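You operate a simulated robot arm through the tools that you are given. There is no shell and no other tool.

You are at the controls of a simulated robot arm. One attempt, no reset.

Task
Grip the yellow bracket in the vice and sand off its rust.
Fine: put the orange sanding pad back, wind the vice open and lay the bracket in the green bench tray. Set down upright: what you pick out. What is to be rubbed or washed off counts as gone when no trace of it is left.

The check looks at the end state, three seconds after you hand in, the way a careful person would. Anything else that was tipped, shoved, dropped, spilled or broken makes it a failure.

Robot
A 7-joint arm with a two-finger parallel gripper, fixed in place. Base frame: the origin is on the floor under the middle of its stand, x ahead of it, y to its left, z up; the work surface is at about z = 850. Units: mm, rad, N and s.
With the tool pointing down near the work surface it reaches from about 420 to 900 mm from the base axis. Its first joint turns from -2.496 to 2.496 rad. Payload 3 kg.
Tool frame: the origin (TCP) lies between the finger pads and is the grasp point; the fingertips stand 30 mm ahead of it; z points along the fingers, y is the line along which they close. The gripper opens to 94 mm. The fingers are 28 mm wide and 10 mm thick; the gripper's body (50 by 96 mm) begins 55 mm behind the TCP.
Orientation is that of the tool frame in the base frame, as a unit quaternion [x, y, z, w]. With the fingers straight down and closing along the base's y, the tool's x points along the base's -x, its y along +y and its z along -z.

Tools
- The arm moves only by the tool move_arm. Its argument "rows" is a list of rows, each a list of 3 entries, a list of its own where there are three numbers: the shift along the tool's x, y, z in mm, then the turn, a rotation vector about the tool's x, y, z in rad, then the finger opening in mm, from 0 to 94. In form: [[[x, y, z], [rx, ry, rz], claw], ...]. A call has 1 to 20 rows; each row shifts and turns the commanded pose from where the row before left it, along the tool's axes as they then stand. Rows are played at 5 a second. More than 50 mm and 0.15 rad between two rows, or a gripper value outside its range, and nothing of the call is played. Where a pose cannot be reached the arm comes as near as it can. A force on the tool above 90 N (or 10 N above the force at the start of the call, whichever is more), or a blocked arm, ends the call early, and 0.2 s more pass. The fingers move at their own pace (about 72 mm/s each) and stop on an object; they squeeze with about 24 N. The grip force told is the motor's: it shows also when the fingers shut on nothing. Time passes only in rows, and 0.2 s behind the last, so rows that do not move let the fingers close. The reply holds the time, the measured pose of the TCP, the force on the tool along the base axes, the opening and the grip force, in the units named above and with some noise, with the torque about the TCP (base axes, N m) and any sound that the robot's microphone picked up, and new pictures: "pictures" is both (left out), scene, wrist or none.
- Cameras (640 x 400 px; columns grow to the right, rows downward): "scene" is fixed at [398.6, 499.9, 1648.1]; the picture's right is [-0.98, -0.20, 0.00], its down [-0.17, 0.85, -0.51] and it looks along [0.10, -0.50, -0.86] (base axes); focal length 262 px, centre (320, 200). "wrist" rides on the gripper at [76, 14, -103] in the tool frame; the picture's right is [-0.18, 0.98, 0.00], its down [-0.75, -0.14, -0.64] and it looks along [-0.63, -0.12, 0.77] (tool axes); focal length 243 px, centre (320, 200). There is no depth. A picture from a camera that has moved, and an enlarged one, comes with that camera's place and axes in the base frame and with its lens.
- enlarge(camera, box): a new picture of the part [left, top, right, bottom] of that camera's present view, enlarged. No time passes.
- job_done(): hands the job in; it is judged then, once.

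Places have to be worked out from the pictures, the camera data and where the tool is seen. Open the gripper and draw the arm clear of the work before you hand the job in, unless the task says otherwise.

The tools are called by a JSON object that holds its "name" and its "arguments". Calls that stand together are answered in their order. move_arm: Moves the arm, as the interface text tells. Its arguments: {"type":"object","properties":{"rows":{"type":"array"},"pictures":{"type":"string","enum":["both","scene","wrist","none"]}},"required":["rows"]} The other tools are called the same way: enlarge (camera, box) takes an enlarged picture of a part of a camera's view; job_done () hands the job in.

At the start:

```text
time: 0.0
tcp_pos: [554.7, 56.9, 1192.0]
tcp_rot: [0.0, 1.0, 0.0, 0.0]
ft_force: [-0.3, 0.9, 0.3]
wrist_torque: [0.01, -0.03, -0.02]
grip_width: 94.1
grip_force: 0.1
```

scene: 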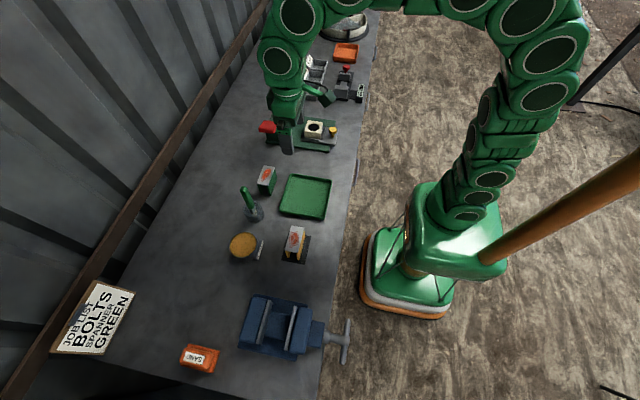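
wrist: 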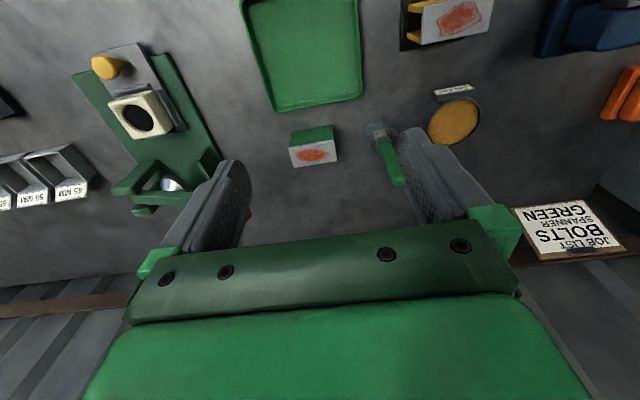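

I start by looking closely at the scene: the vice, the bracket with rust, the tray and the sanding pad, before moving anything.

{"name": "enlarge", "arguments": {"camera": "scene", "box": [220, 210, 380, 310]}}

{"name": "enlarge", "arguments": {"camera": "scene", "box": [160, 280, 360, 400]}}

{"name": "enlarge", "arguments": {"camera": "scene", "box": [220, 140, 360, 240]}}

{"name": "enlarge", "arguments": {"camera": "wrist", "box": [240, 0, 640, 250]}}

{"name": "enlarge", "arguments": {"camera": "scene", "box": [240, 20, 400, 160]}}

```text
4.00 times, centred on (300, 260) of scene
camera zoom: at [398.6, 499.9, 1648.1], right [-0.98, -0.2, 0.0], down [-0.17, 0.85, -0.51], along [0.1, -0.5, -0.86], focal length 1047 px, centre (400, -40)
```

zoom: 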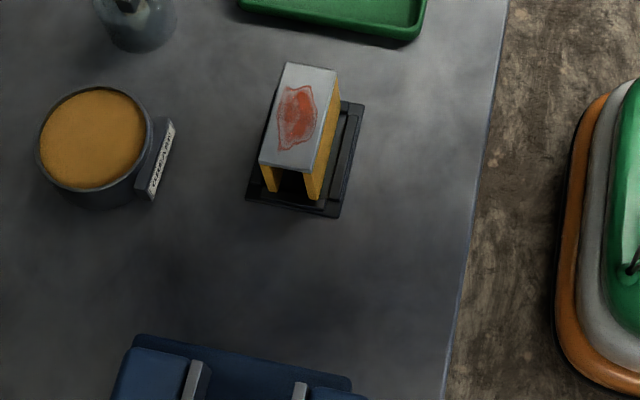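

```text
3.20 times, centred on (260, 340) of scene
camera zoom: at [398.6, 499.9, 1648.1], right [-0.98, -0.2, 0.0], down [-0.17, 0.85, -0.51], along [0.1, -0.5, -0.86], focal length 837 px, centre (512, -248)
```

zoom: 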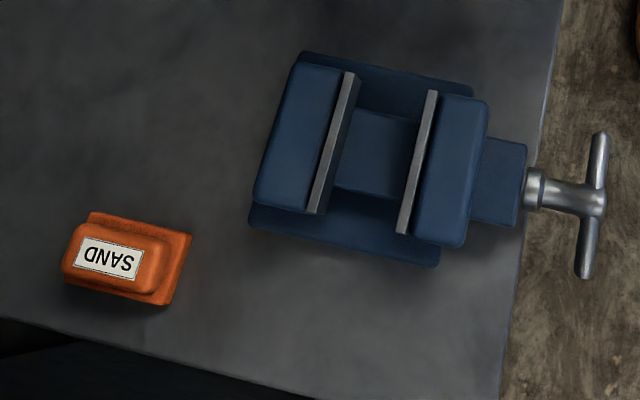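

```text
4.00 times, centred on (290, 190) of scene
camera zoom: at [398.6, 499.9, 1648.1], right [-0.98, -0.2, 0.0], down [-0.17, 0.85, -0.51], along [0.1, -0.5, -0.86], focal length 1047 px, centre (440, 240)
```

zoom: 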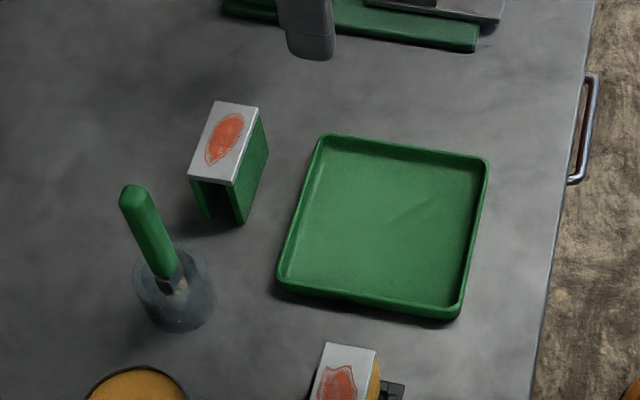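

```text
1.60 times, centred on (440, 125) of wrist
camera zoom: at [479.5, 69.9, 1295.4], right [0.18, 0.98, 0.0], down [0.75, -0.14, 0.64], along [0.63, -0.12, -0.77], focal length 388 px, centre (128, 320)
```

zoom: 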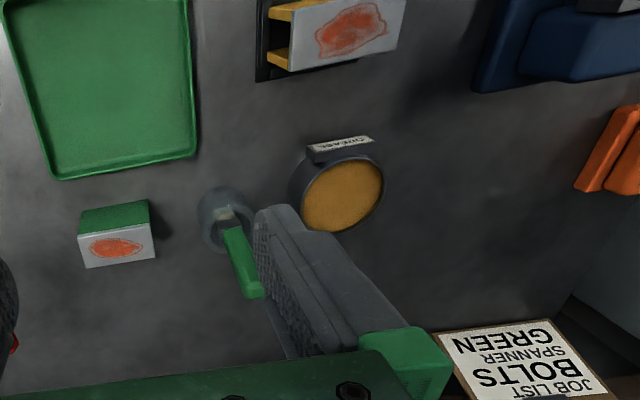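

```text
2.86 times, centred on (320, 90) of scene
camera zoom: at [398.6, 499.9, 1648.1], right [-0.98, -0.2, 0.0], down [-0.17, 0.85, -0.51], along [0.1, -0.5, -0.86], focal length 748 px, centre (320, 514)
```

zoom: 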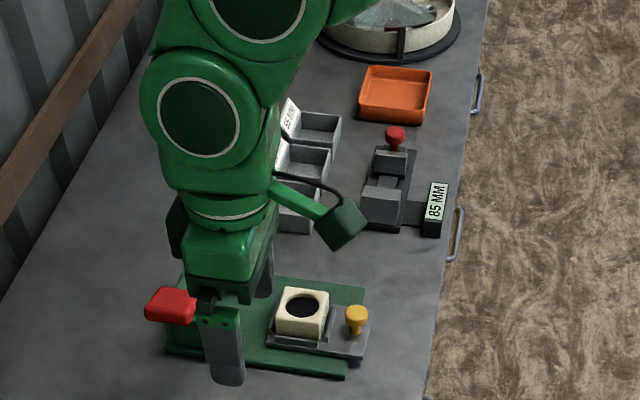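

The yellow bracket (an upside-down U with a rust patch on its top plate) sits on a black rest at about (528, 226), and the vice is at about (515, 458) with its T-handle at x≈340. The sanding pad is near (697, 568). I move the wrist camera over for a better look at the bracket.

{"name": "move_arm", "arguments": {"rows": [[[21, 34.6, 8.4], [0, 0, 0], 94], [[21, 34.6, 8.4], [0, 0, 0], 94], [[21, 34.6, 8.4], [0, 0, 0], 94], [[21, 34.6, 8.4], [0, 0, 0], 94], [[21, 34.6, 8.4], [0, 0, 0], 94]]}}

```text
time: 1.2
tcp_pos: [448.0, 229.9, 1149.3]
tcp_rot: [0.001, 1.0, 0.001, 0.0]
ft_force: [-0.3, 0.5, 0.0]
wrist_torque: [-0.01, 0.01, 0.0]
grip_width: 94.1
grip_force: 0.2
camera wrist: at [372.7, 242.8, 1252.6], right [0.19, 0.98, 0.0], down [0.75, -0.14, 0.64], along [0.63, -0.12, -0.77], focal length 243 px, centre (320, 200)
```

scene: 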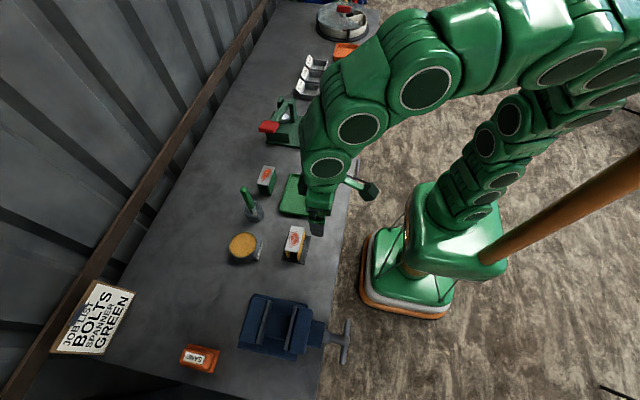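
wrist: 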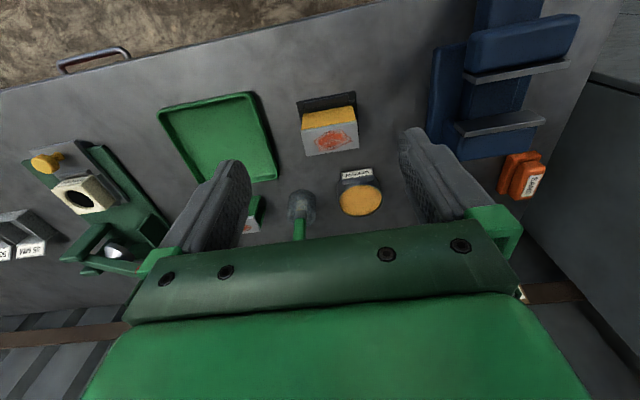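

{"name": "enlarge", "arguments": {"camera": "wrist", "box": [260, 70, 420, 170]}}

{"name": "enlarge", "arguments": {"camera": "wrist", "box": [400, 0, 640, 200]}}

{"name": "enlarge", "arguments": {"camera": "wrist", "box": [140, 80, 300, 200]}}

```text
4.00 times, centred on (340, 120) of wrist
camera zoom: at [372.7, 242.8, 1252.6], right [0.19, 0.98, 0.0], down [0.75, -0.14, 0.64], along [0.63, -0.12, -0.77], focal length 970 px, centre (240, 520)
```

zoom: 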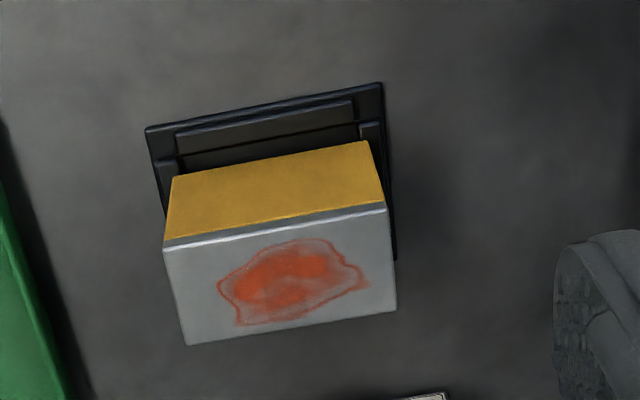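

```text
2.00 times, centred on (520, 100) of wrist
camera zoom: at [372.7, 242.8, 1252.6], right [0.19, 0.98, 0.0], down [0.75, -0.14, 0.64], along [0.63, -0.12, -0.77], focal length 485 px, centre (-80, 400)
```

zoom: 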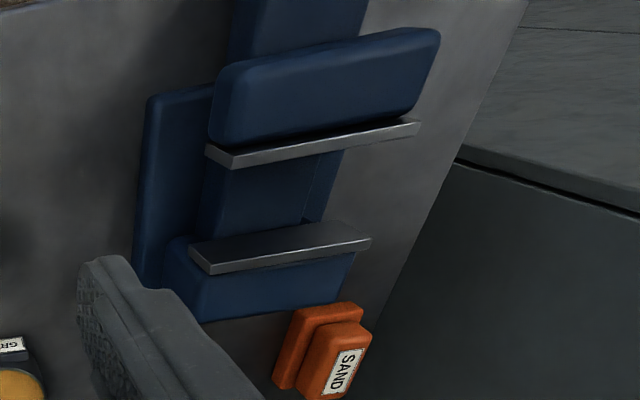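

```text
3.33 times, centred on (220, 140) of wrist
camera zoom: at [372.7, 242.8, 1252.6], right [0.19, 0.98, 0.0], down [0.75, -0.14, 0.64], along [0.63, -0.12, -0.77], focal length 809 px, centre (653, 400)
```

zoom: 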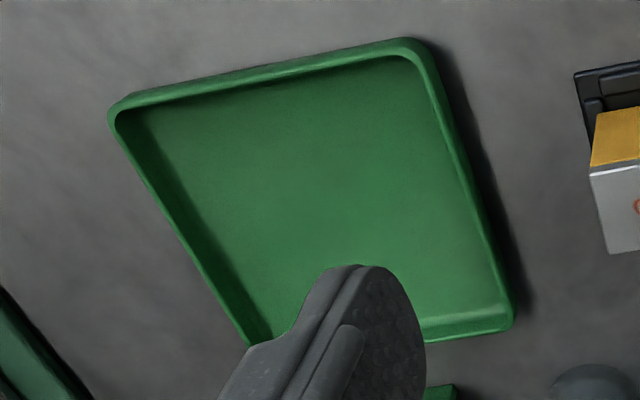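

The bracket top works out at about z≈930, x 508–548, y 190–269 in both cameras, so it is about 40×80 mm with its legs facing ±x. Next I look at the vice from above.

{"name": "move_arm", "arguments": {"rows": [[[1.6, 42, 0], [0, 0, 0], 94], [[1.6, 42, 0], [0, 0, 0], 94], [[1.6, 42, 0], [0, 0, 0], 94], [[1.6, 42, 0], [0, 0, 0], 94], [[1.6, 42, 0], [0, 0, 0], 94]], "pictures": "both"}}

```text
time: 2.4
tcp_pos: [442.5, 439.7, 1149.9]
tcp_rot: [0.001, 1.0, 0.001, -0.001]
ft_force: [-0.2, 0.0, -0.5]
wrist_torque: [0.01, 0.0, 0.0]
grip_width: 94.0
grip_force: 0.1
camera wrist: at [365.9, 452.3, 1253.6], right [0.18, 0.98, 0.0], down [0.75, -0.14, 0.64], along [0.63, -0.12, -0.77], focal length 243 px, centre (320, 200)
```

scene: 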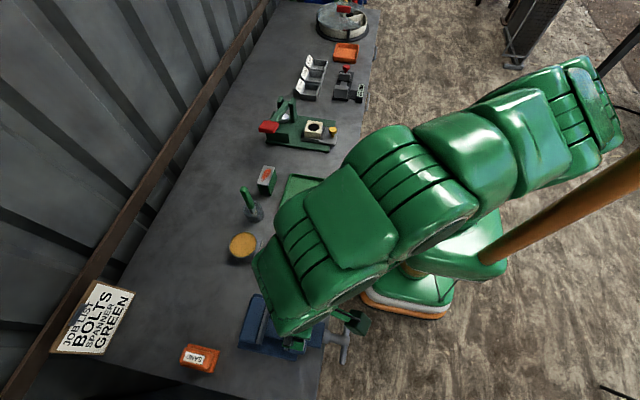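
wrist: 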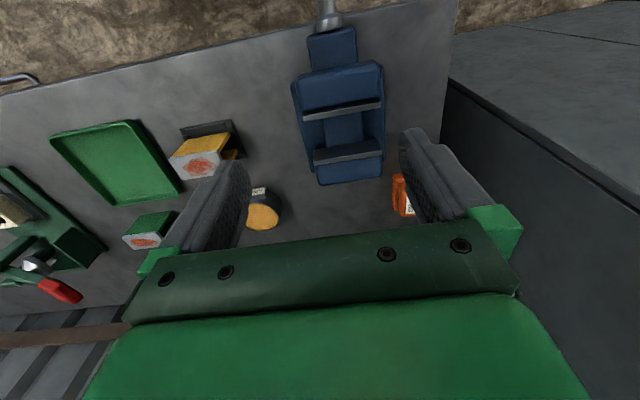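

{"name": "enlarge", "arguments": {"camera": "wrist", "box": [260, 0, 420, 100]}}

{"name": "enlarge", "arguments": {"camera": "wrist", "box": [270, 90, 430, 190]}}

```text
4.00 times, centred on (340, 50) of wrist
camera zoom: at [365.9, 452.3, 1253.6], right [0.18, 0.98, 0.0], down [0.75, -0.14, 0.64], along [0.63, -0.12, -0.77], focal length 970 px, centre (240, 800)
```

zoom: 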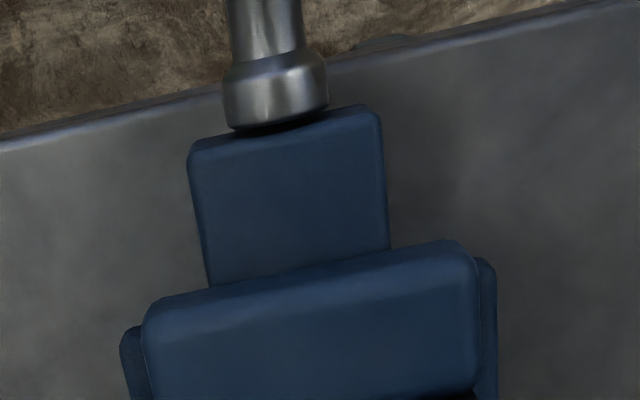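

```text
4.00 times, centred on (350, 140) of wrist
camera zoom: at [365.9, 452.3, 1253.6], right [0.18, 0.98, 0.0], down [0.75, -0.14, 0.64], along [0.63, -0.12, -0.77], focal length 970 px, centre (200, 440)
```

zoom: 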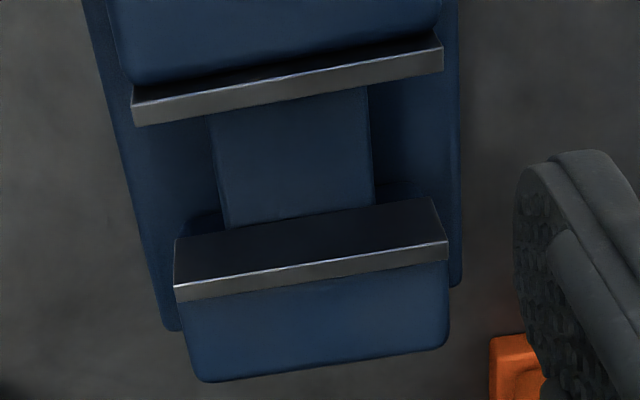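

Both views put the vice jaw tops near z≈945. The gap runs from x≈484 to 546, jaw width y 408–508, guide bar top ≈905, and the screw axis at y≈458, z≈897. I go back over the bracket and turn the gripper 90° so that the fingers close along x on the bracket's two legs.

{"name": "move_arm", "arguments": {"rows": [[[-17.2, -42, 0], [0, 0, 0], 94], [[-17.2, -42, 0], [0, 0, 0], 94], [[-17.2, -42, 0], [0, 0, 0], 94], [[-17.2, -42, 0], [0, 0, 0], 94], [[-17.2, -42, 0], [0, 0, 0], 94], [[0, 0, 0], [0, 0, -0.1428], 94], [[0, 0, 0], [0, 0, -0.1428], 94], [[0, 0, 0], [0, 0, -0.1428], 94], [[0, 0, 0], [0, 0, -0.1428], 94], [[0, 0, 0], [0, 0, -0.1428], 94], [[0, 0, 0], [0, 0, -0.1428], 94], [[0, 0, 0], [0, 0, -0.1428], 94], [[0, 0, 0], [0, 0, -0.1428], 94], [[0, 0, 0], [0, 0, -0.1428], 94], [[0, 0, 0], [0, 0, -0.1428], 94], [[0, 0, 0], [0, 0, -0.1428], 94]]}}

```text
time: 5.8
tcp_pos: [528.0, 229.4, 1149.1]
tcp_rot: [0.708, -0.706, 0.0, 0.0]
ft_force: [-0.3, -0.8, 1.0]
wrist_torque: [0.01, 0.02, 0.0]
grip_width: 93.9
grip_force: 0.1
camera wrist: at [514.6, 152.3, 1253.1], right [-0.98, 0.18, 0.0], down [0.14, 0.75, 0.64], along [0.12, 0.63, -0.77], focal length 243 px, centre (320, 200)
```

scene: 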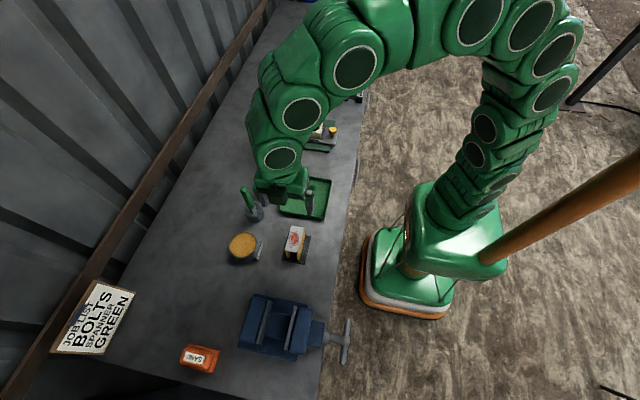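
wrist: 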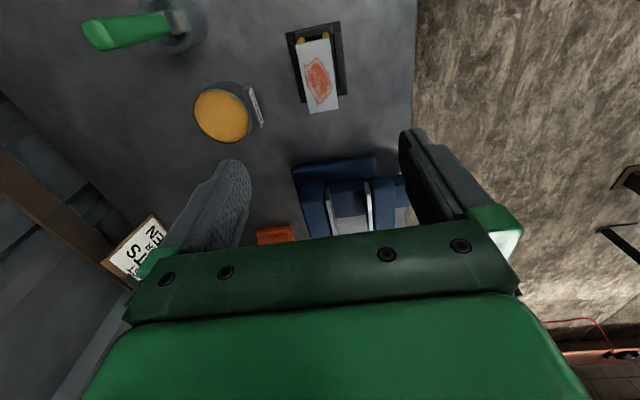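

{"name": "enlarge", "arguments": {"camera": "wrist", "box": [260, 10, 400, 120]}}

```text
3.64 times, centred on (330, 65) of wrist
camera zoom: at [514.6, 152.3, 1253.1], right [-0.98, 0.18, 0.0], down [0.14, 0.75, 0.64], along [0.12, 0.63, -0.77], focal length 882 px, centre (284, 691)
```

zoom: 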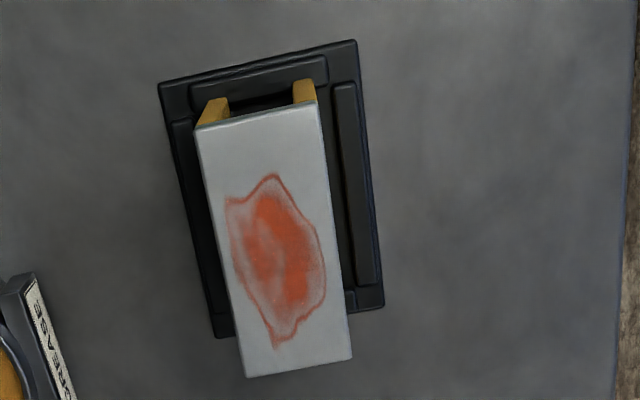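

The bracket centre averages to about (529, 228.5) with its top near z≈928. I descend so the fingertips reach about 27 mm below the top plate, and look before closing.

{"name": "move_arm", "arguments": {"rows": [[[0.2, -0.2, 43.6], [0, 0, 0], 94], [[0.2, -0.2, 43.6], [0, 0, 0], 94], [[0.2, -0.2, 43.6], [0, 0, 0], 94], [[0.2, -0.2, 43.6], [0, 0, 0], 94], [[0.1, -0.2, 30], [0, 0, 0], 94]]}}

```text
time: 7.0
tcp_pos: [529.0, 230.4, 944.2]
tcp_rot: [-0.707, 0.707, 0.0, 0.001]
ft_force: [-0.6, 0.6, -0.4]
wrist_torque: [-0.04, 0.0, -0.02]
grip_width: 93.9
grip_force: 0.0
camera wrist: at [514.5, 153.2, 1046.5], right [-0.98, 0.19, 0.0], down [0.14, 0.75, 0.64], along [0.12, 0.63, -0.77], focal length 243 px, centre (320, 200)
```

scene: 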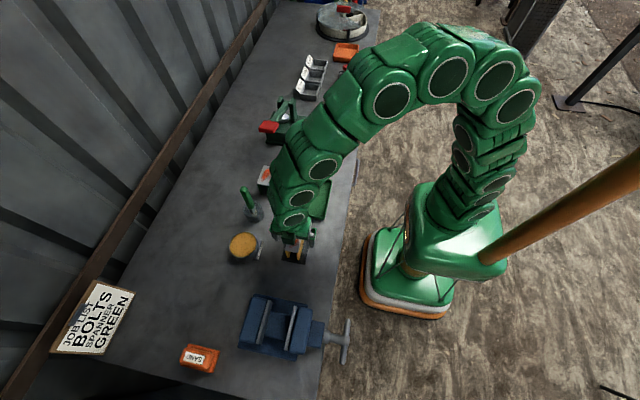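
wrist: 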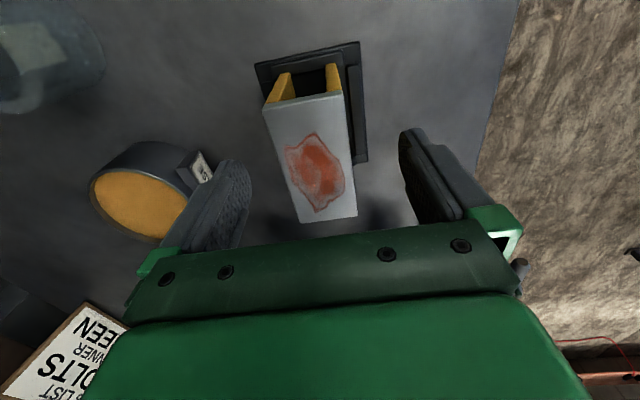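

The bracket is well centred between the fingers and its top works out at z≈927. I lower 15 mm more and close on it.

{"name": "move_arm", "arguments": {"rows": [[[1, -0.5, 8], [0, 0, 0], 94], [[0.5, 0, 7], [0, 0, 0], 94], [[0, 0, 0], [0, 0, 0], 60], [[0, 0, 0], [0, 0, 0], 30], [[0, 0, 0], [0, 0, 0], 30], [[0, 0, 0], [0, 0, 0], 30]], "pictures": "wrist"}}

```text
time: 8.4
tcp_pos: [528.7, 229.3, 930.5]
tcp_rot: [-0.706, 0.708, 0.0, 0.001]
ft_force: [2.4, -2.4, 2.7]
wrist_torque: [-0.23, -0.04, 0.1]
grip_width: 44.2
grip_force: 23.6
camera wrist: at [515.3, 150.8, 1033.4], right [-0.98, 0.19, 0.0], down [0.14, 0.75, 0.64], along [0.12, 0.63, -0.77], focal length 243 px, centre (320, 200)
```

wrist: 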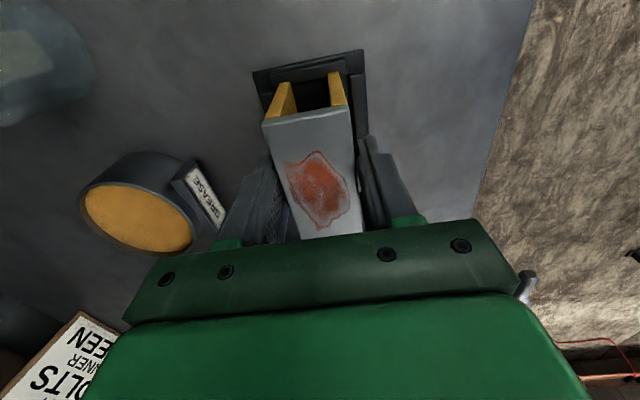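

The fingers hold at 44 mm with 24 N. I lift straight up out of the rest and check.

{"name": "move_arm", "arguments": {"rows": [[[0, 0, -8], [0, 0, 0], 30], [[0, 0, -12], [0, 0, 0], 30], [[0, 0, -20], [0, 0, 0], 30], [[0, 0, -30], [0, 0, 0], 30], [[0, 0, -40], [0, 0, 0], 30]]}}

```text
time: 9.6
tcp_pos: [529.6, 226.0, 1039.2]
tcp_rot: [0.707, -0.707, 0.0, 0.0]
ft_force: [0.5, 0.0, -6.0]
wrist_torque: [-0.04, 0.01, 0.01]
grip_width: 44.2
grip_force: 24.0
camera wrist: at [514.2, 148.8, 1142.9], right [-0.98, 0.18, 0.0], down [0.14, 0.75, 0.64], along [0.12, 0.63, -0.77], focal length 243 px, centre (320, 200)
```

scene: 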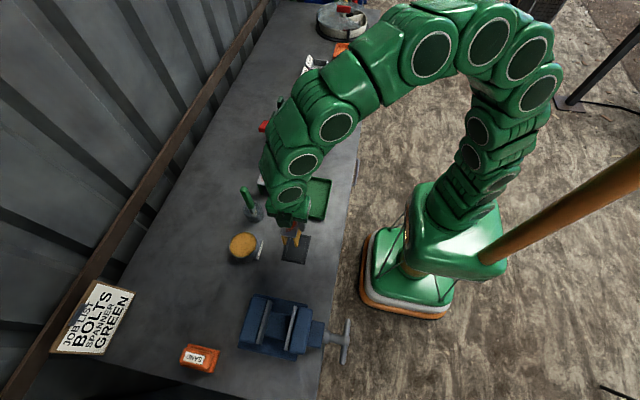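
wrist: 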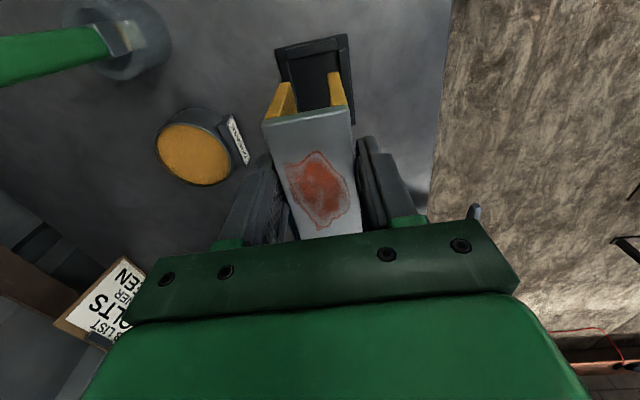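

The bracket is lifted (about 6 N) and level. Before carrying it over, I take a sharper look at the unobstructed vice from the scene camera to pin down jaw height and gap.

{"name": "enlarge", "arguments": {"camera": "scene", "box": [235, 285, 315, 365]}}

{"name": "enlarge", "arguments": {"camera": "scene", "box": [300, 310, 370, 370]}}

{"name": "enlarge", "arguments": {"camera": "scene", "box": [265, 220, 325, 270]}}

```text
5.00 times, centred on (275, 325) of scene
camera zoom: at [398.6, 499.9, 1648.1], right [-0.98, -0.2, 0.0], down [-0.17, 0.85, -0.51], along [0.1, -0.5, -0.86], focal length 1308 px, centre (545, -425)
```

zoom: 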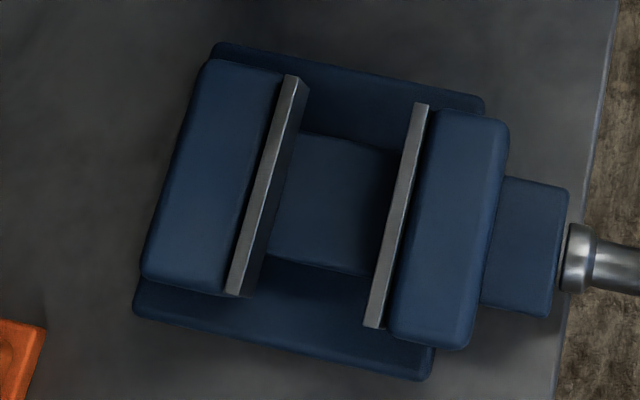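

```text
6.67 times, centred on (335, 340) of scene
camera zoom: at [398.6, 499.9, 1648.1], right [-0.98, -0.2, 0.0], down [-0.17, 0.85, -0.51], along [0.1, -0.5, -0.86], focal length 1744 px, centre (220, -733)
```

zoom: 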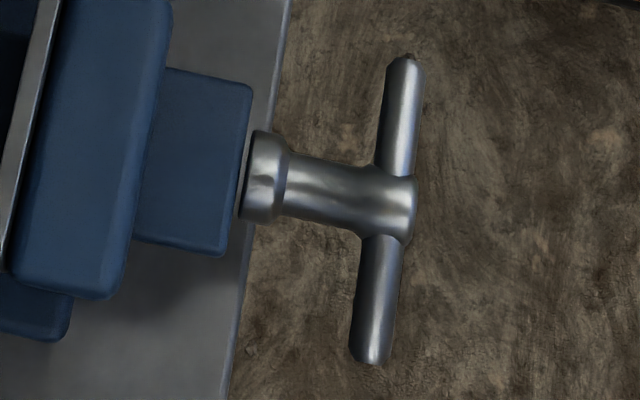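

```text
8.00 times, centred on (295, 245) of scene
camera zoom: at [398.6, 499.9, 1648.1], right [-0.98, -0.2, 0.0], down [-0.17, 0.85, -0.51], along [0.1, -0.5, -0.86], focal length 2093 px, centre (520, -160)
```

zoom: 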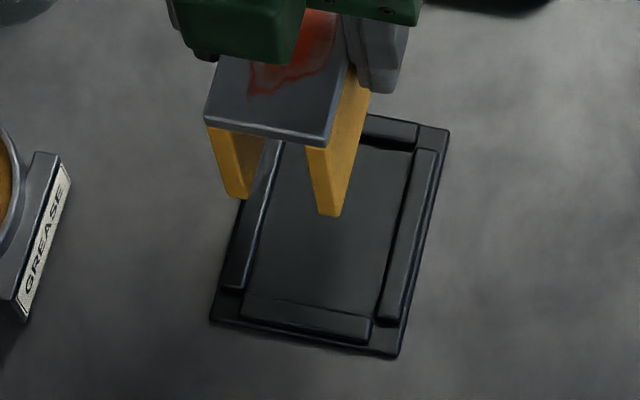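

The bracket is about 68 mm tall and its top sits about 3 mm below the TCP. The jaws' inner faces work out at x≈485 and ≈545. I carry it to over the vice at about (519, 458), staying above the jaws.

{"name": "move_arm", "arguments": {"rows": [[[-20, 1.7, -10], [0, 0, 0], 30], [[-42, 1.7, -10], [0, 0, 0], 30], [[-42, 1.7, 0], [0, 0, 0], 30], [[-42, 1.7, 0], [0, 0, 0], 30], [[-42, 1.7, 0], [0, 0, 0], 30], [[-28, 1.7, 0], [0, 0, 0], 30], [[-14.5, 0, 0], [0, 0, 0], 30], [[0, 0, 0], [0, 0, 0], 30]]}}

```text
time: 11.4
tcp_pos: [521.6, 456.3, 1061.0]
tcp_rot: [-0.706, 0.708, 0.0, 0.0]
ft_force: [-0.6, 0.5, -6.2]
wrist_torque: [0.0, -0.01, 0.0]
grip_width: 44.4
grip_force: 23.6
camera wrist: at [507.2, 380.3, 1163.4], right [-0.98, 0.19, 0.0], down [0.14, 0.75, 0.64], along [0.12, 0.63, -0.77], focal length 243 px, centre (320, 200)
```

scene: 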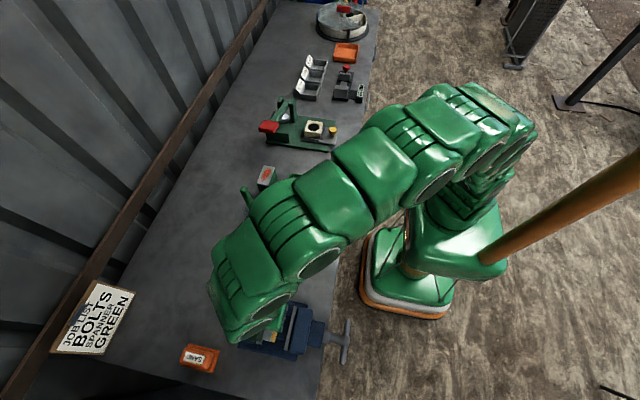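
wrist: 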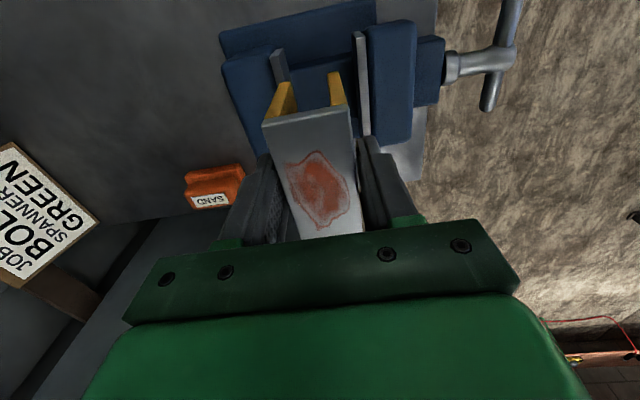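

{"name": "enlarge", "arguments": {"camera": "wrist", "box": [220, 10, 440, 150]}}

```text
2.86 times, centred on (330, 80) of wrist
camera zoom: at [507.2, 380.3, 1163.4], right [-0.98, 0.19, 0.0], down [0.14, 0.75, 0.64], along [0.12, 0.63, -0.77], focal length 693 px, centre (291, 543)
```

zoom: 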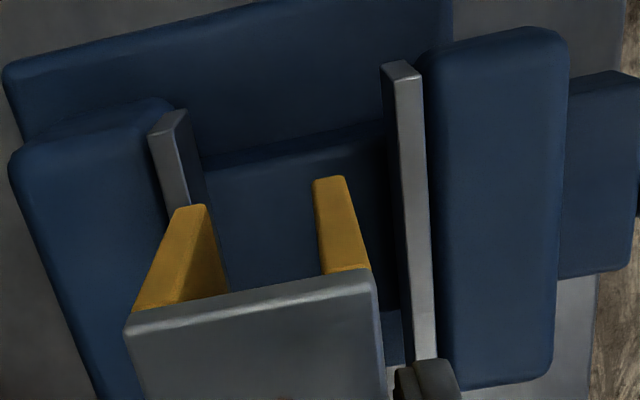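

{"name": "enlarge", "arguments": {"camera": "wrist", "box": [260, 35, 320, 95]}}

{"name": "enlarge", "arguments": {"camera": "wrist", "box": [335, 20, 395, 80]}}

```text
6.67 times, centred on (290, 65) of wrist
camera zoom: at [507.2, 380.3, 1163.4], right [-0.98, 0.19, 0.0], down [0.14, 0.75, 0.64], along [0.12, 0.63, -0.77], focal length 1618 px, centre (520, 1100)
```

zoom: 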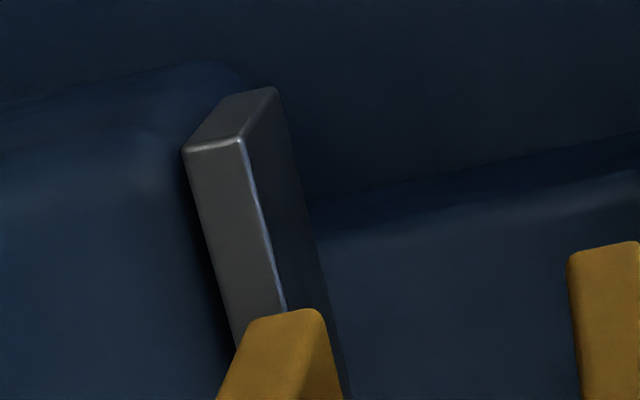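

```text
6.67 times, centred on (365, 50) of wrist
camera zoom: at [507.2, 380.3, 1163.4], right [-0.98, 0.19, 0.0], down [0.14, 0.75, 0.64], along [0.12, 0.63, -0.77], focal length 1618 px, centre (20, 1200)
```

zoom: 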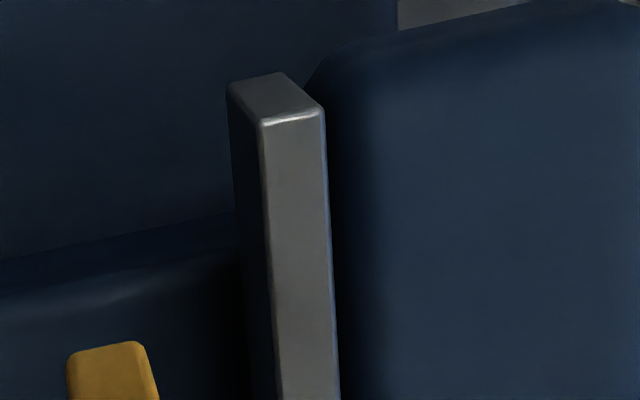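

Relative to the TCP, the fixed jaw face is at about +25 mm and the movable one at about −36 mm. The bracket's half-width is 20–22 mm, so it will fit. I shift 2 mm away from the fixed jaw and lower it between the jaws, down to just above the guide bar.

{"name": "move_arm", "arguments": {"rows": [[[-1, 2, 10], [0, 0, 0], 30], [[0, 0, 25], [0, 0, 0], 30], [[0, 0, 20], [0, 0, 0], 30], [[0, 0, 12], [0, 0, 0], 30], [[0, 0, 6], [0, 0, 0], 30]]}}

```text
time: 12.6
tcp_pos: [518.3, 458.2, 987.2]
tcp_rot: [-0.706, 0.708, 0.0, -0.002]
ft_force: [0.6, -0.7, -6.6]
wrist_torque: [-0.01, 0.0, 0.0]
grip_width: 44.3
grip_force: 23.9
camera wrist: at [504.3, 381.4, 1090.1], right [-0.98, 0.19, 0.0], down [0.14, 0.75, 0.64], along [0.12, 0.63, -0.77], focal length 243 px, centre (320, 200)
```

scene: 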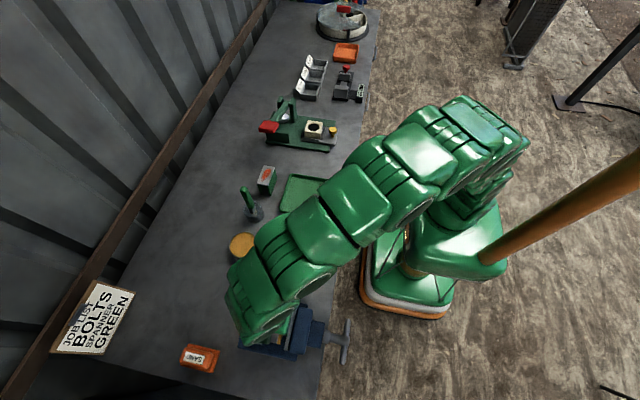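
wrist: 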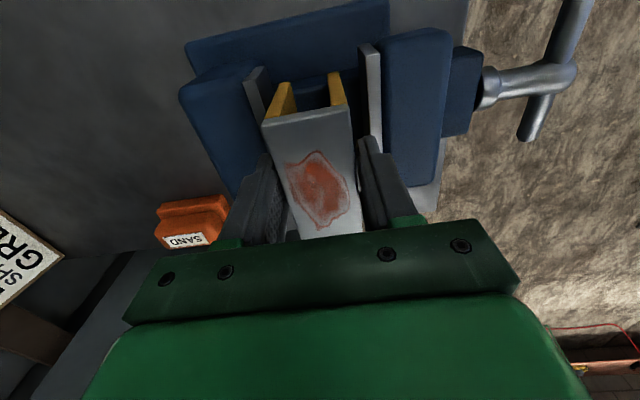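

{"name": "enlarge", "arguments": {"camera": "wrist", "box": [220, 30, 420, 170]}}

```text
2.86 times, centred on (320, 100) of wrist
camera zoom: at [504.3, 381.4, 1090.1], right [-0.98, 0.19, 0.0], down [0.14, 0.75, 0.64], along [0.12, 0.63, -0.77], focal length 693 px, centre (320, 486)
```

zoom: 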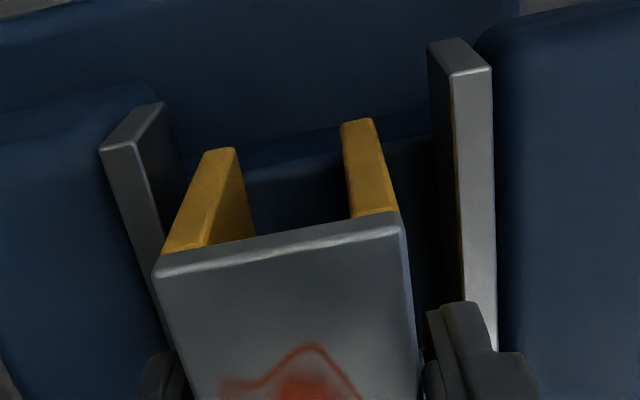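

The bracket hangs cleanly between the jaws. I lower in small steps, watching for contact with the guide bar.

{"name": "move_arm", "arguments": {"rows": [[[0, 0, 2], [0, 0, 0], 30], [[0, 0, 2], [0, 0, 0], 30], [[0, 0, 2], [0, 0, 0], 30]], "pictures": "none"}}

{"name": "move_arm", "arguments": {"rows": [[[0, 0, 1.5], [0, 0, 0], 30], [[0, 0, 1.5], [0, 0, 0], 30]], "pictures": "none"}}

```text
time: 13.4
tcp_pos: [517.4, 458.9, 981.3]
tcp_rot: [-0.707, 0.707, 0.0, -0.001]
ft_force: [0.8, -0.6, -6.5]
wrist_torque: [0.0, 0.0, -0.01]
grip_width: 44.1
grip_force: 24.4
```

```text
time: 14.0
tcp_pos: [516.7, 458.3, 978.6]
tcp_rot: [-0.706, 0.708, 0.0, -0.001]
ft_force: [0.4, -0.4, -5.8]
wrist_torque: [0.0, -0.04, 0.0]
grip_width: 44.5
grip_force: 23.9
```

No contact yet at z≈978.6 (force still about −6 N). I go on in small steps.

{"name": "move_arm", "arguments": {"rows": [[[0, 0, 1.5], [0, 0, 0], 30], [[0, 0, 1.5], [0, 0, 0], 30]], "pictures": "none"}}

```text
time: 14.6
tcp_pos: [518.1, 458.5, 976.3]
tcp_rot: [-0.707, 0.708, 0.0, 0.0]
ft_force: [0.2, 0.0, -6.1]
wrist_torque: [-0.02, -0.04, -0.01]
grip_width: 44.6
grip_force: 23.9
```

{"name": "move_arm", "arguments": {"rows": [[[0, 0, 1.5], [0, 0, 0], 30], [[0, 0, 1.5], [0, 0, 0], 30]], "pictures": "wrist"}}

```text
time: 15.2
tcp_pos: [519.0, 458.1, 975.4]
tcp_rot: [-0.706, 0.708, -0.001, 0.002]
ft_force: [-2.2, -10.4, 34.9]
wrist_torque: [-0.45, -0.53, -0.16]
grip_width: 44.6
grip_force: 23.9
camera wrist: at [504.3, 381.6, 1077.5], right [-0.98, 0.19, 0.0], down [0.14, 0.75, 0.64], along [0.12, 0.63, -0.76], focal length 243 px, centre (320, 200)
```

wrist: 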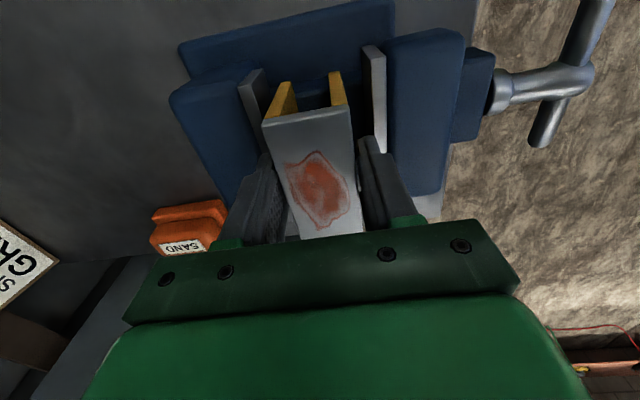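

Contact at TCP z≈975 (about 40 N), in line with the bracket standing on the guide bar. I ease back up 2 mm to relieve the load, then open slightly.

{"name": "move_arm", "arguments": {"rows": [[[0, 0, -1], [0, 0, 0], 30], [[0, 0, -1], [0, 0, 0], 30]], "pictures": "none"}}

{"name": "move_arm", "arguments": {"rows": [[[0, 0, 0], [0, 0, 0], 50], [[0, 0, 0], [0, 0, 0], 52]], "pictures": "both"}}

```text
time: 15.8
tcp_pos: [517.6, 459.1, 975.0]
tcp_rot: [-0.707, 0.708, 0.0, 0.001]
ft_force: [19.7, 1.2, 13.8]
wrist_torque: [-0.04, -1.1, 0.15]
grip_width: 44.2
grip_force: 23.7
```

```text
time: 16.4
tcp_pos: [517.4, 457.8, 975.2]
tcp_rot: [-0.707, 0.708, 0.001, 0.0]
ft_force: [-8.3, -1.8, 15.8]
wrist_torque: [-0.06, -0.24, 0.0]
grip_width: 47.3
grip_force: 0.1
camera wrist: at [502.8, 381.9, 1077.9], right [-0.98, 0.18, 0.0], down [0.14, 0.75, 0.64], along [0.12, 0.63, -0.77], focal length 243 px, centre (320, 200)
```

scene: 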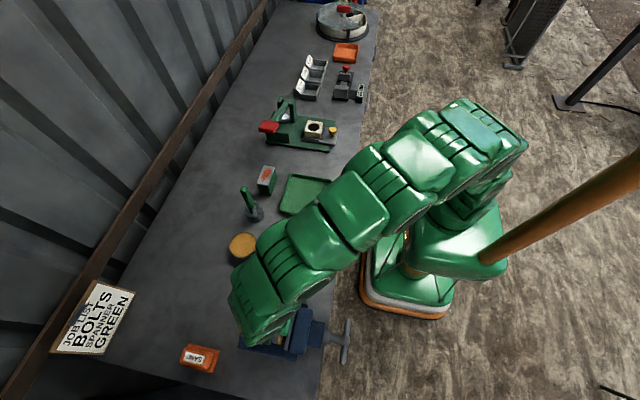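
wrist: 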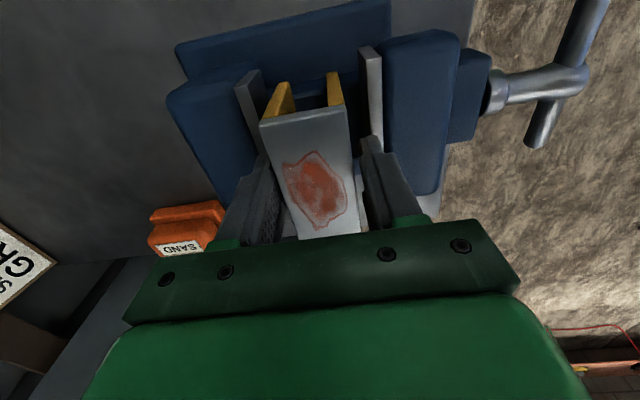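

With the bracket released, about 16 N upward remains and the opening is held at 47 mm, so a fingertip seems to rest on the fixed jaw. I raise 3 mm before opening further.

{"name": "move_arm", "arguments": {"rows": [[[0, 0, -1.5], [0, 0, 0], 47], [[0, 0, -1.5], [0, 0, 0], 47], [[0, 0, -1.5], [0, 0, 0], 50]], "pictures": "wrist"}}

```text
time: 17.2
tcp_pos: [517.3, 459.0, 980.0]
tcp_rot: [-0.707, 0.707, 0.0, 0.001]
ft_force: [-0.1, 0.3, -0.4]
wrist_torque: [-0.03, -0.02, 0.01]
grip_width: 49.8
grip_force: 0.0
camera wrist: at [504.0, 381.4, 1082.3], right [-0.98, 0.19, 0.0], down [0.14, 0.75, 0.64], along [0.12, 0.63, -0.77], focal length 243 px, centre (320, 200)
```

wrist: 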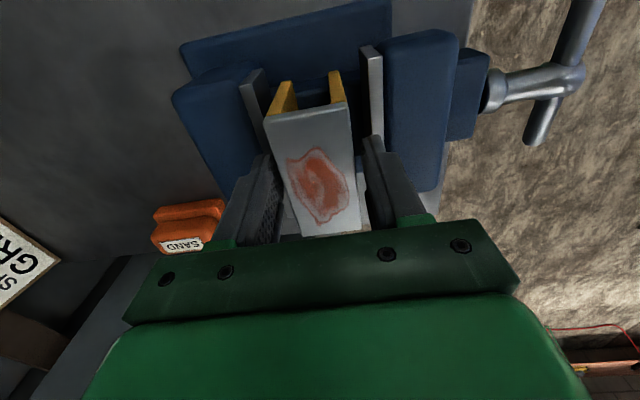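

Free now. I open a little more and rise clear, then look at the bracket standing in the vice.

{"name": "move_arm", "arguments": {"rows": [[[0, 0, -4], [0, 0, 0], 54], [[0, 0, -10], [0, 0, 0], 60], [[0, 0, -20], [0, 0, 0], 70], [[0, 0, -40], [0, 0, 0], 90], [[0, 0, -40], [0, 0, 0], 90]], "pictures": "both"}}

```text
time: 18.4
tcp_pos: [517.9, 459.5, 1093.7]
tcp_rot: [-0.706, 0.708, 0.001, 0.0]
ft_force: [-0.4, -1.0, -0.5]
wrist_torque: [0.0, -0.02, 0.04]
grip_width: 90.1
grip_force: 0.0
camera wrist: at [503.9, 381.1, 1197.1], right [-0.98, 0.19, 0.0], down [0.14, 0.75, 0.64], along [0.12, 0.63, -0.77], focal length 243 px, centre (320, 200)
```

scene: 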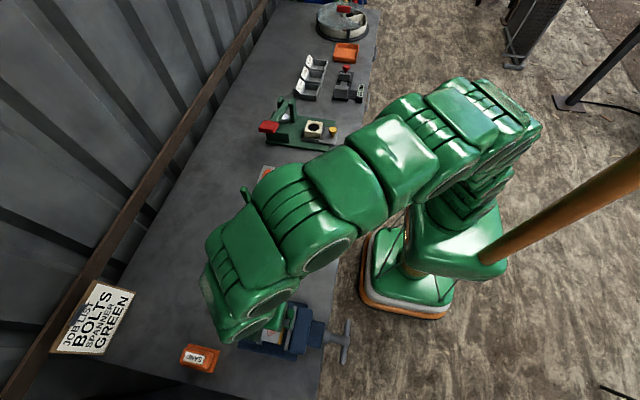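
wrist: 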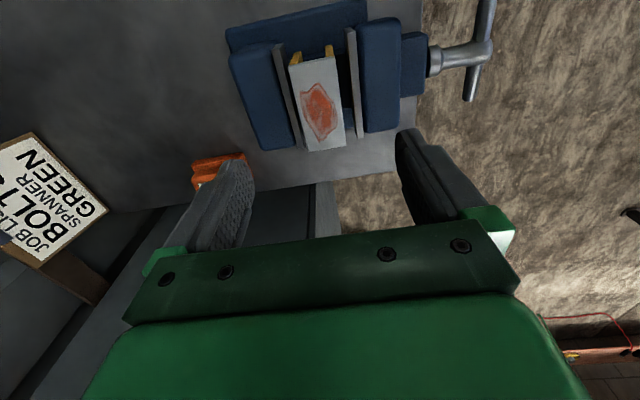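

{"name": "enlarge", "arguments": {"camera": "wrist", "box": [220, 0, 420, 170]}}

{"name": "enlarge", "arguments": {"camera": "wrist", "box": [390, 0, 510, 110]}}

```text
2.35 times, centred on (320, 85) of wrist
camera zoom: at [503.9, 381.1, 1197.1], right [-0.98, 0.19, 0.0], down [0.14, 0.75, 0.64], along [0.12, 0.63, -0.77], focal length 571 px, centre (320, 471)
```

zoom: 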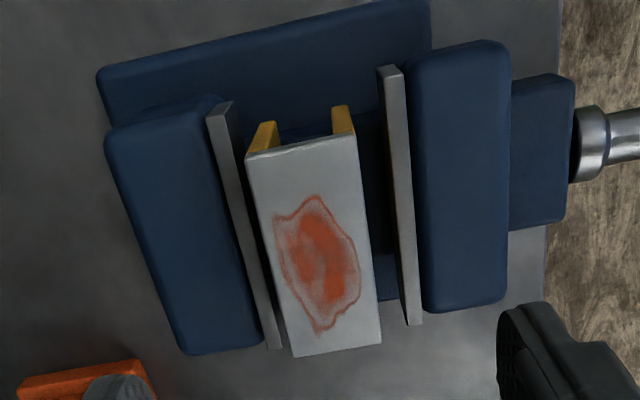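

```text
3.64 times, centred on (450, 55) of wrist
camera zoom: at [503.9, 381.1, 1197.1], right [-0.98, 0.19, 0.0], down [0.14, 0.75, 0.64], along [0.12, 0.63, -0.77], focal length 882 px, centre (-153, 727)
```

zoom: 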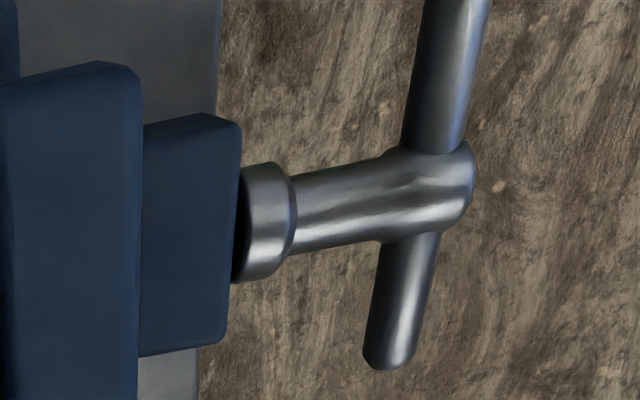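

The bracket stands square in the vice. To wind the handle I plan to point the gripper horizontally along +x, with the open fingers straddling the T-bar like a fork, and twist about the screw axis. First I test that this pose is reachable, high and clear of the vice.

{"name": "move_arm", "arguments": {"rows": [[[0, 37.4, -11.4], [0, 0, 0], 90], [[0, 37.4, -11.4], [0, 0, 0], 80], [[0, 37.4, -11.4], [0, 0, 0], 70], [[0, 37.4, -11.4], [0, 0, 0], 60], [[0, 37.4, -11.4], [0, 0, 0], 60], [[0, 0, 0], [0.1428, 0, 0], 60], [[0, 0, 0], [0.1428, 0, 0], 60], [[0, 0, 0], [0.1428, 0, 0], 60], [[0, 0, 0], [0.1428, 0, 0], 60], [[0, 0, 0], [0.1428, 0, 0], 60]]}}

```text
time: 20.6
tcp_pos: [332.0, 466.8, 1105.7]
tcp_rot: [-0.654, 0.736, -0.087, 0.152]
ft_force: [-0.4, 0.4, 0.2]
wrist_torque: [-0.02, -0.03, 0.02]
grip_width: 60.5
grip_force: 0.0
stopped in row 10: the arm was blocked; the commanded pose is now the measured one
camera wrist: at [277.2, 385.2, 1188.5], right [-0.9, 0.31, -0.3], down [-0.01, 0.68, 0.73], along [0.43, 0.66, -0.61], focal length 243 px, centre (320, 200)
```

scene: 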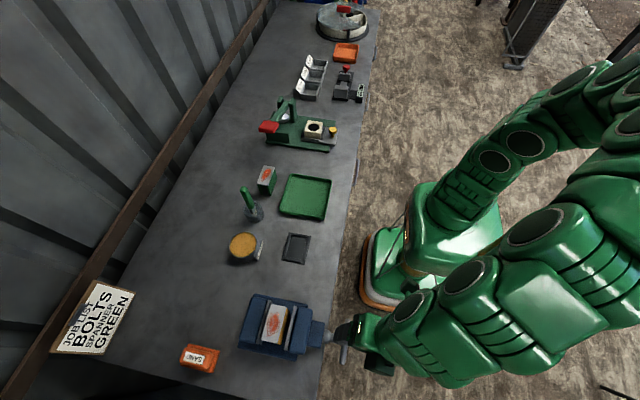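
wrist: 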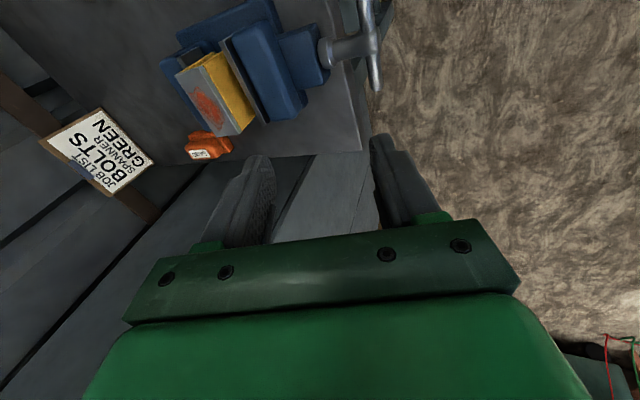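

The horizontal pose runs into a joint limit, so I won't force it. The handle can be driven from above instead: with the tool vertical, a closed fingertip pushes the T-bar's end over the top and down. I restore the vertical orientation and get a good camera view of the handle.

{"name": "move_arm", "arguments": {"rows": [[[0, 0, 0], [-0.113, 0.0308, -0.0388], 60], [[0, 0, 0], [-0.113, 0.0308, -0.0388], 60], [[0, 0, 0], [-0.113, 0.0308, -0.0388], 60], [[33, -7, 12], [0, 0, 0], 40], [[33, -7, 12], [0, 0, 0], 20], [[34, -8, 12], [0, 0, 0], 10]]}}

```text
time: 22.0
tcp_pos: [353.6, 366.2, 1069.4]
tcp_rot: [0.709, -0.705, 0.007, -0.004]
ft_force: [1.0, -0.2, -0.4]
wrist_torque: [0.06, 0.03, -0.02]
grip_width: 10.1
grip_force: 0.0
camera wrist: at [338.7, 288.9, 1173.0], right [-0.98, 0.18, -0.02], down [0.13, 0.76, 0.64], along [0.13, 0.63, -0.77], focal length 243 px, centre (320, 200)
```

scene: 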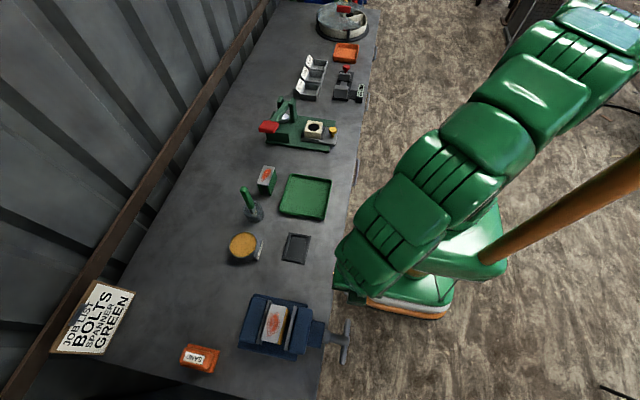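
wrist: 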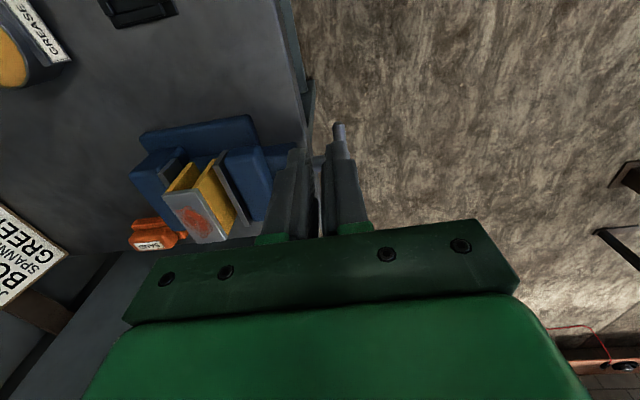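

The fingers hide the handle, so I shift 80 mm in +x and correct the small tilt to see the T-bar beside the fingers.

{"name": "move_arm", "arguments": {"rows": [[[0, -40, 0], [-0.0156, -0.0042, 0.0057], 10], [[0, -40, 0], [0, 0, 0], 10]], "pictures": "wrist"}}

{"name": "enlarge", "arguments": {"camera": "wrist", "box": [330, 70, 490, 190]}}

```text
time: 22.6
tcp_pos: [432.6, 366.6, 1071.4]
tcp_rot: [0.708, -0.706, -0.001, -0.001]
ft_force: [-0.3, -0.9, -0.4]
wrist_torque: [-0.02, -0.01, 0.03]
grip_width: 10.2
grip_force: 0.1
camera wrist: at [419.9, 289.3, 1173.5], right [-0.98, 0.18, 0.0], down [0.14, 0.75, 0.64], along [0.12, 0.63, -0.77], focal length 243 px, centre (320, 200)
```

wrist: 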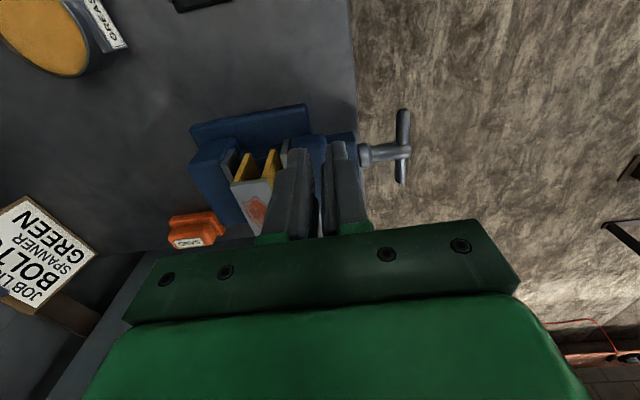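

```text
3.33 times, centred on (410, 130) of wrist
camera zoom: at [419.9, 289.3, 1173.5], right [-0.98, 0.18, 0.0], down [0.14, 0.75, 0.64], along [0.12, 0.63, -0.77], focal length 809 px, centre (20, 433)
```

zoom: 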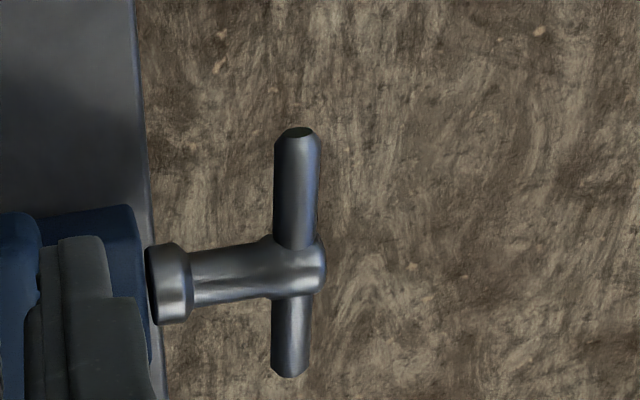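

The T-bar lies horizontal, centred at about y≈458.5, z≈889, x≈343, with half-length ≈51 mm. To close (clockwise seen from the handle) the −y end must go down, so I close the fingers and place them above that end.

{"name": "move_arm", "arguments": {"rows": [[[-13, 22.5, 25], [0, 0, 0], 0], [[-13, 22.5, 32], [0, 0, 0], 0], [[-13, 22.5, 32], [0, 0, 0], 0], [[-13, 22.5, 32], [0, 0, 0], 0], [[0, 0, 0], [0, 0, 0], 0]]}}

```text
time: 23.8
tcp_pos: [343.2, 421.0, 948.3]
tcp_rot: [0.708, -0.706, -0.001, 0.001]
ft_force: [0.4, -0.3, 1.2]
wrist_torque: [0.02, 0.0, -0.02]
grip_width: 0.0
grip_force: 23.8
camera wrist: at [328.8, 342.3, 1052.3], right [-0.98, 0.18, 0.0], down [0.14, 0.75, 0.64], along [0.12, 0.63, -0.77], focal length 243 px, centre (320, 200)
```

scene: 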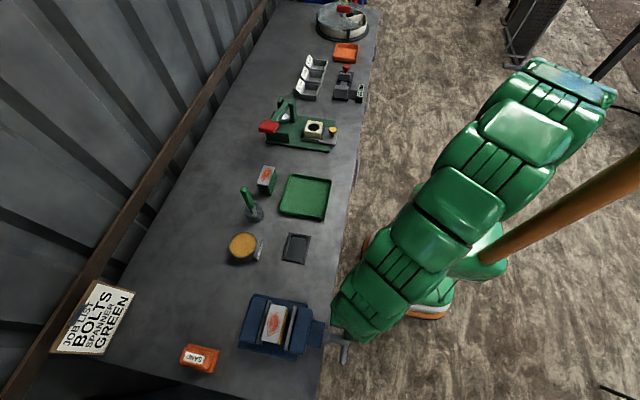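
wrist: 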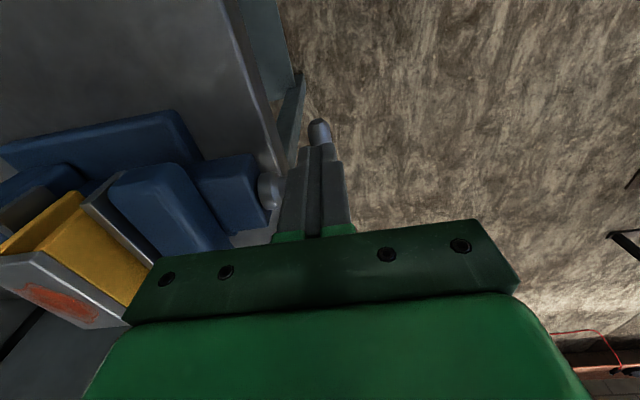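

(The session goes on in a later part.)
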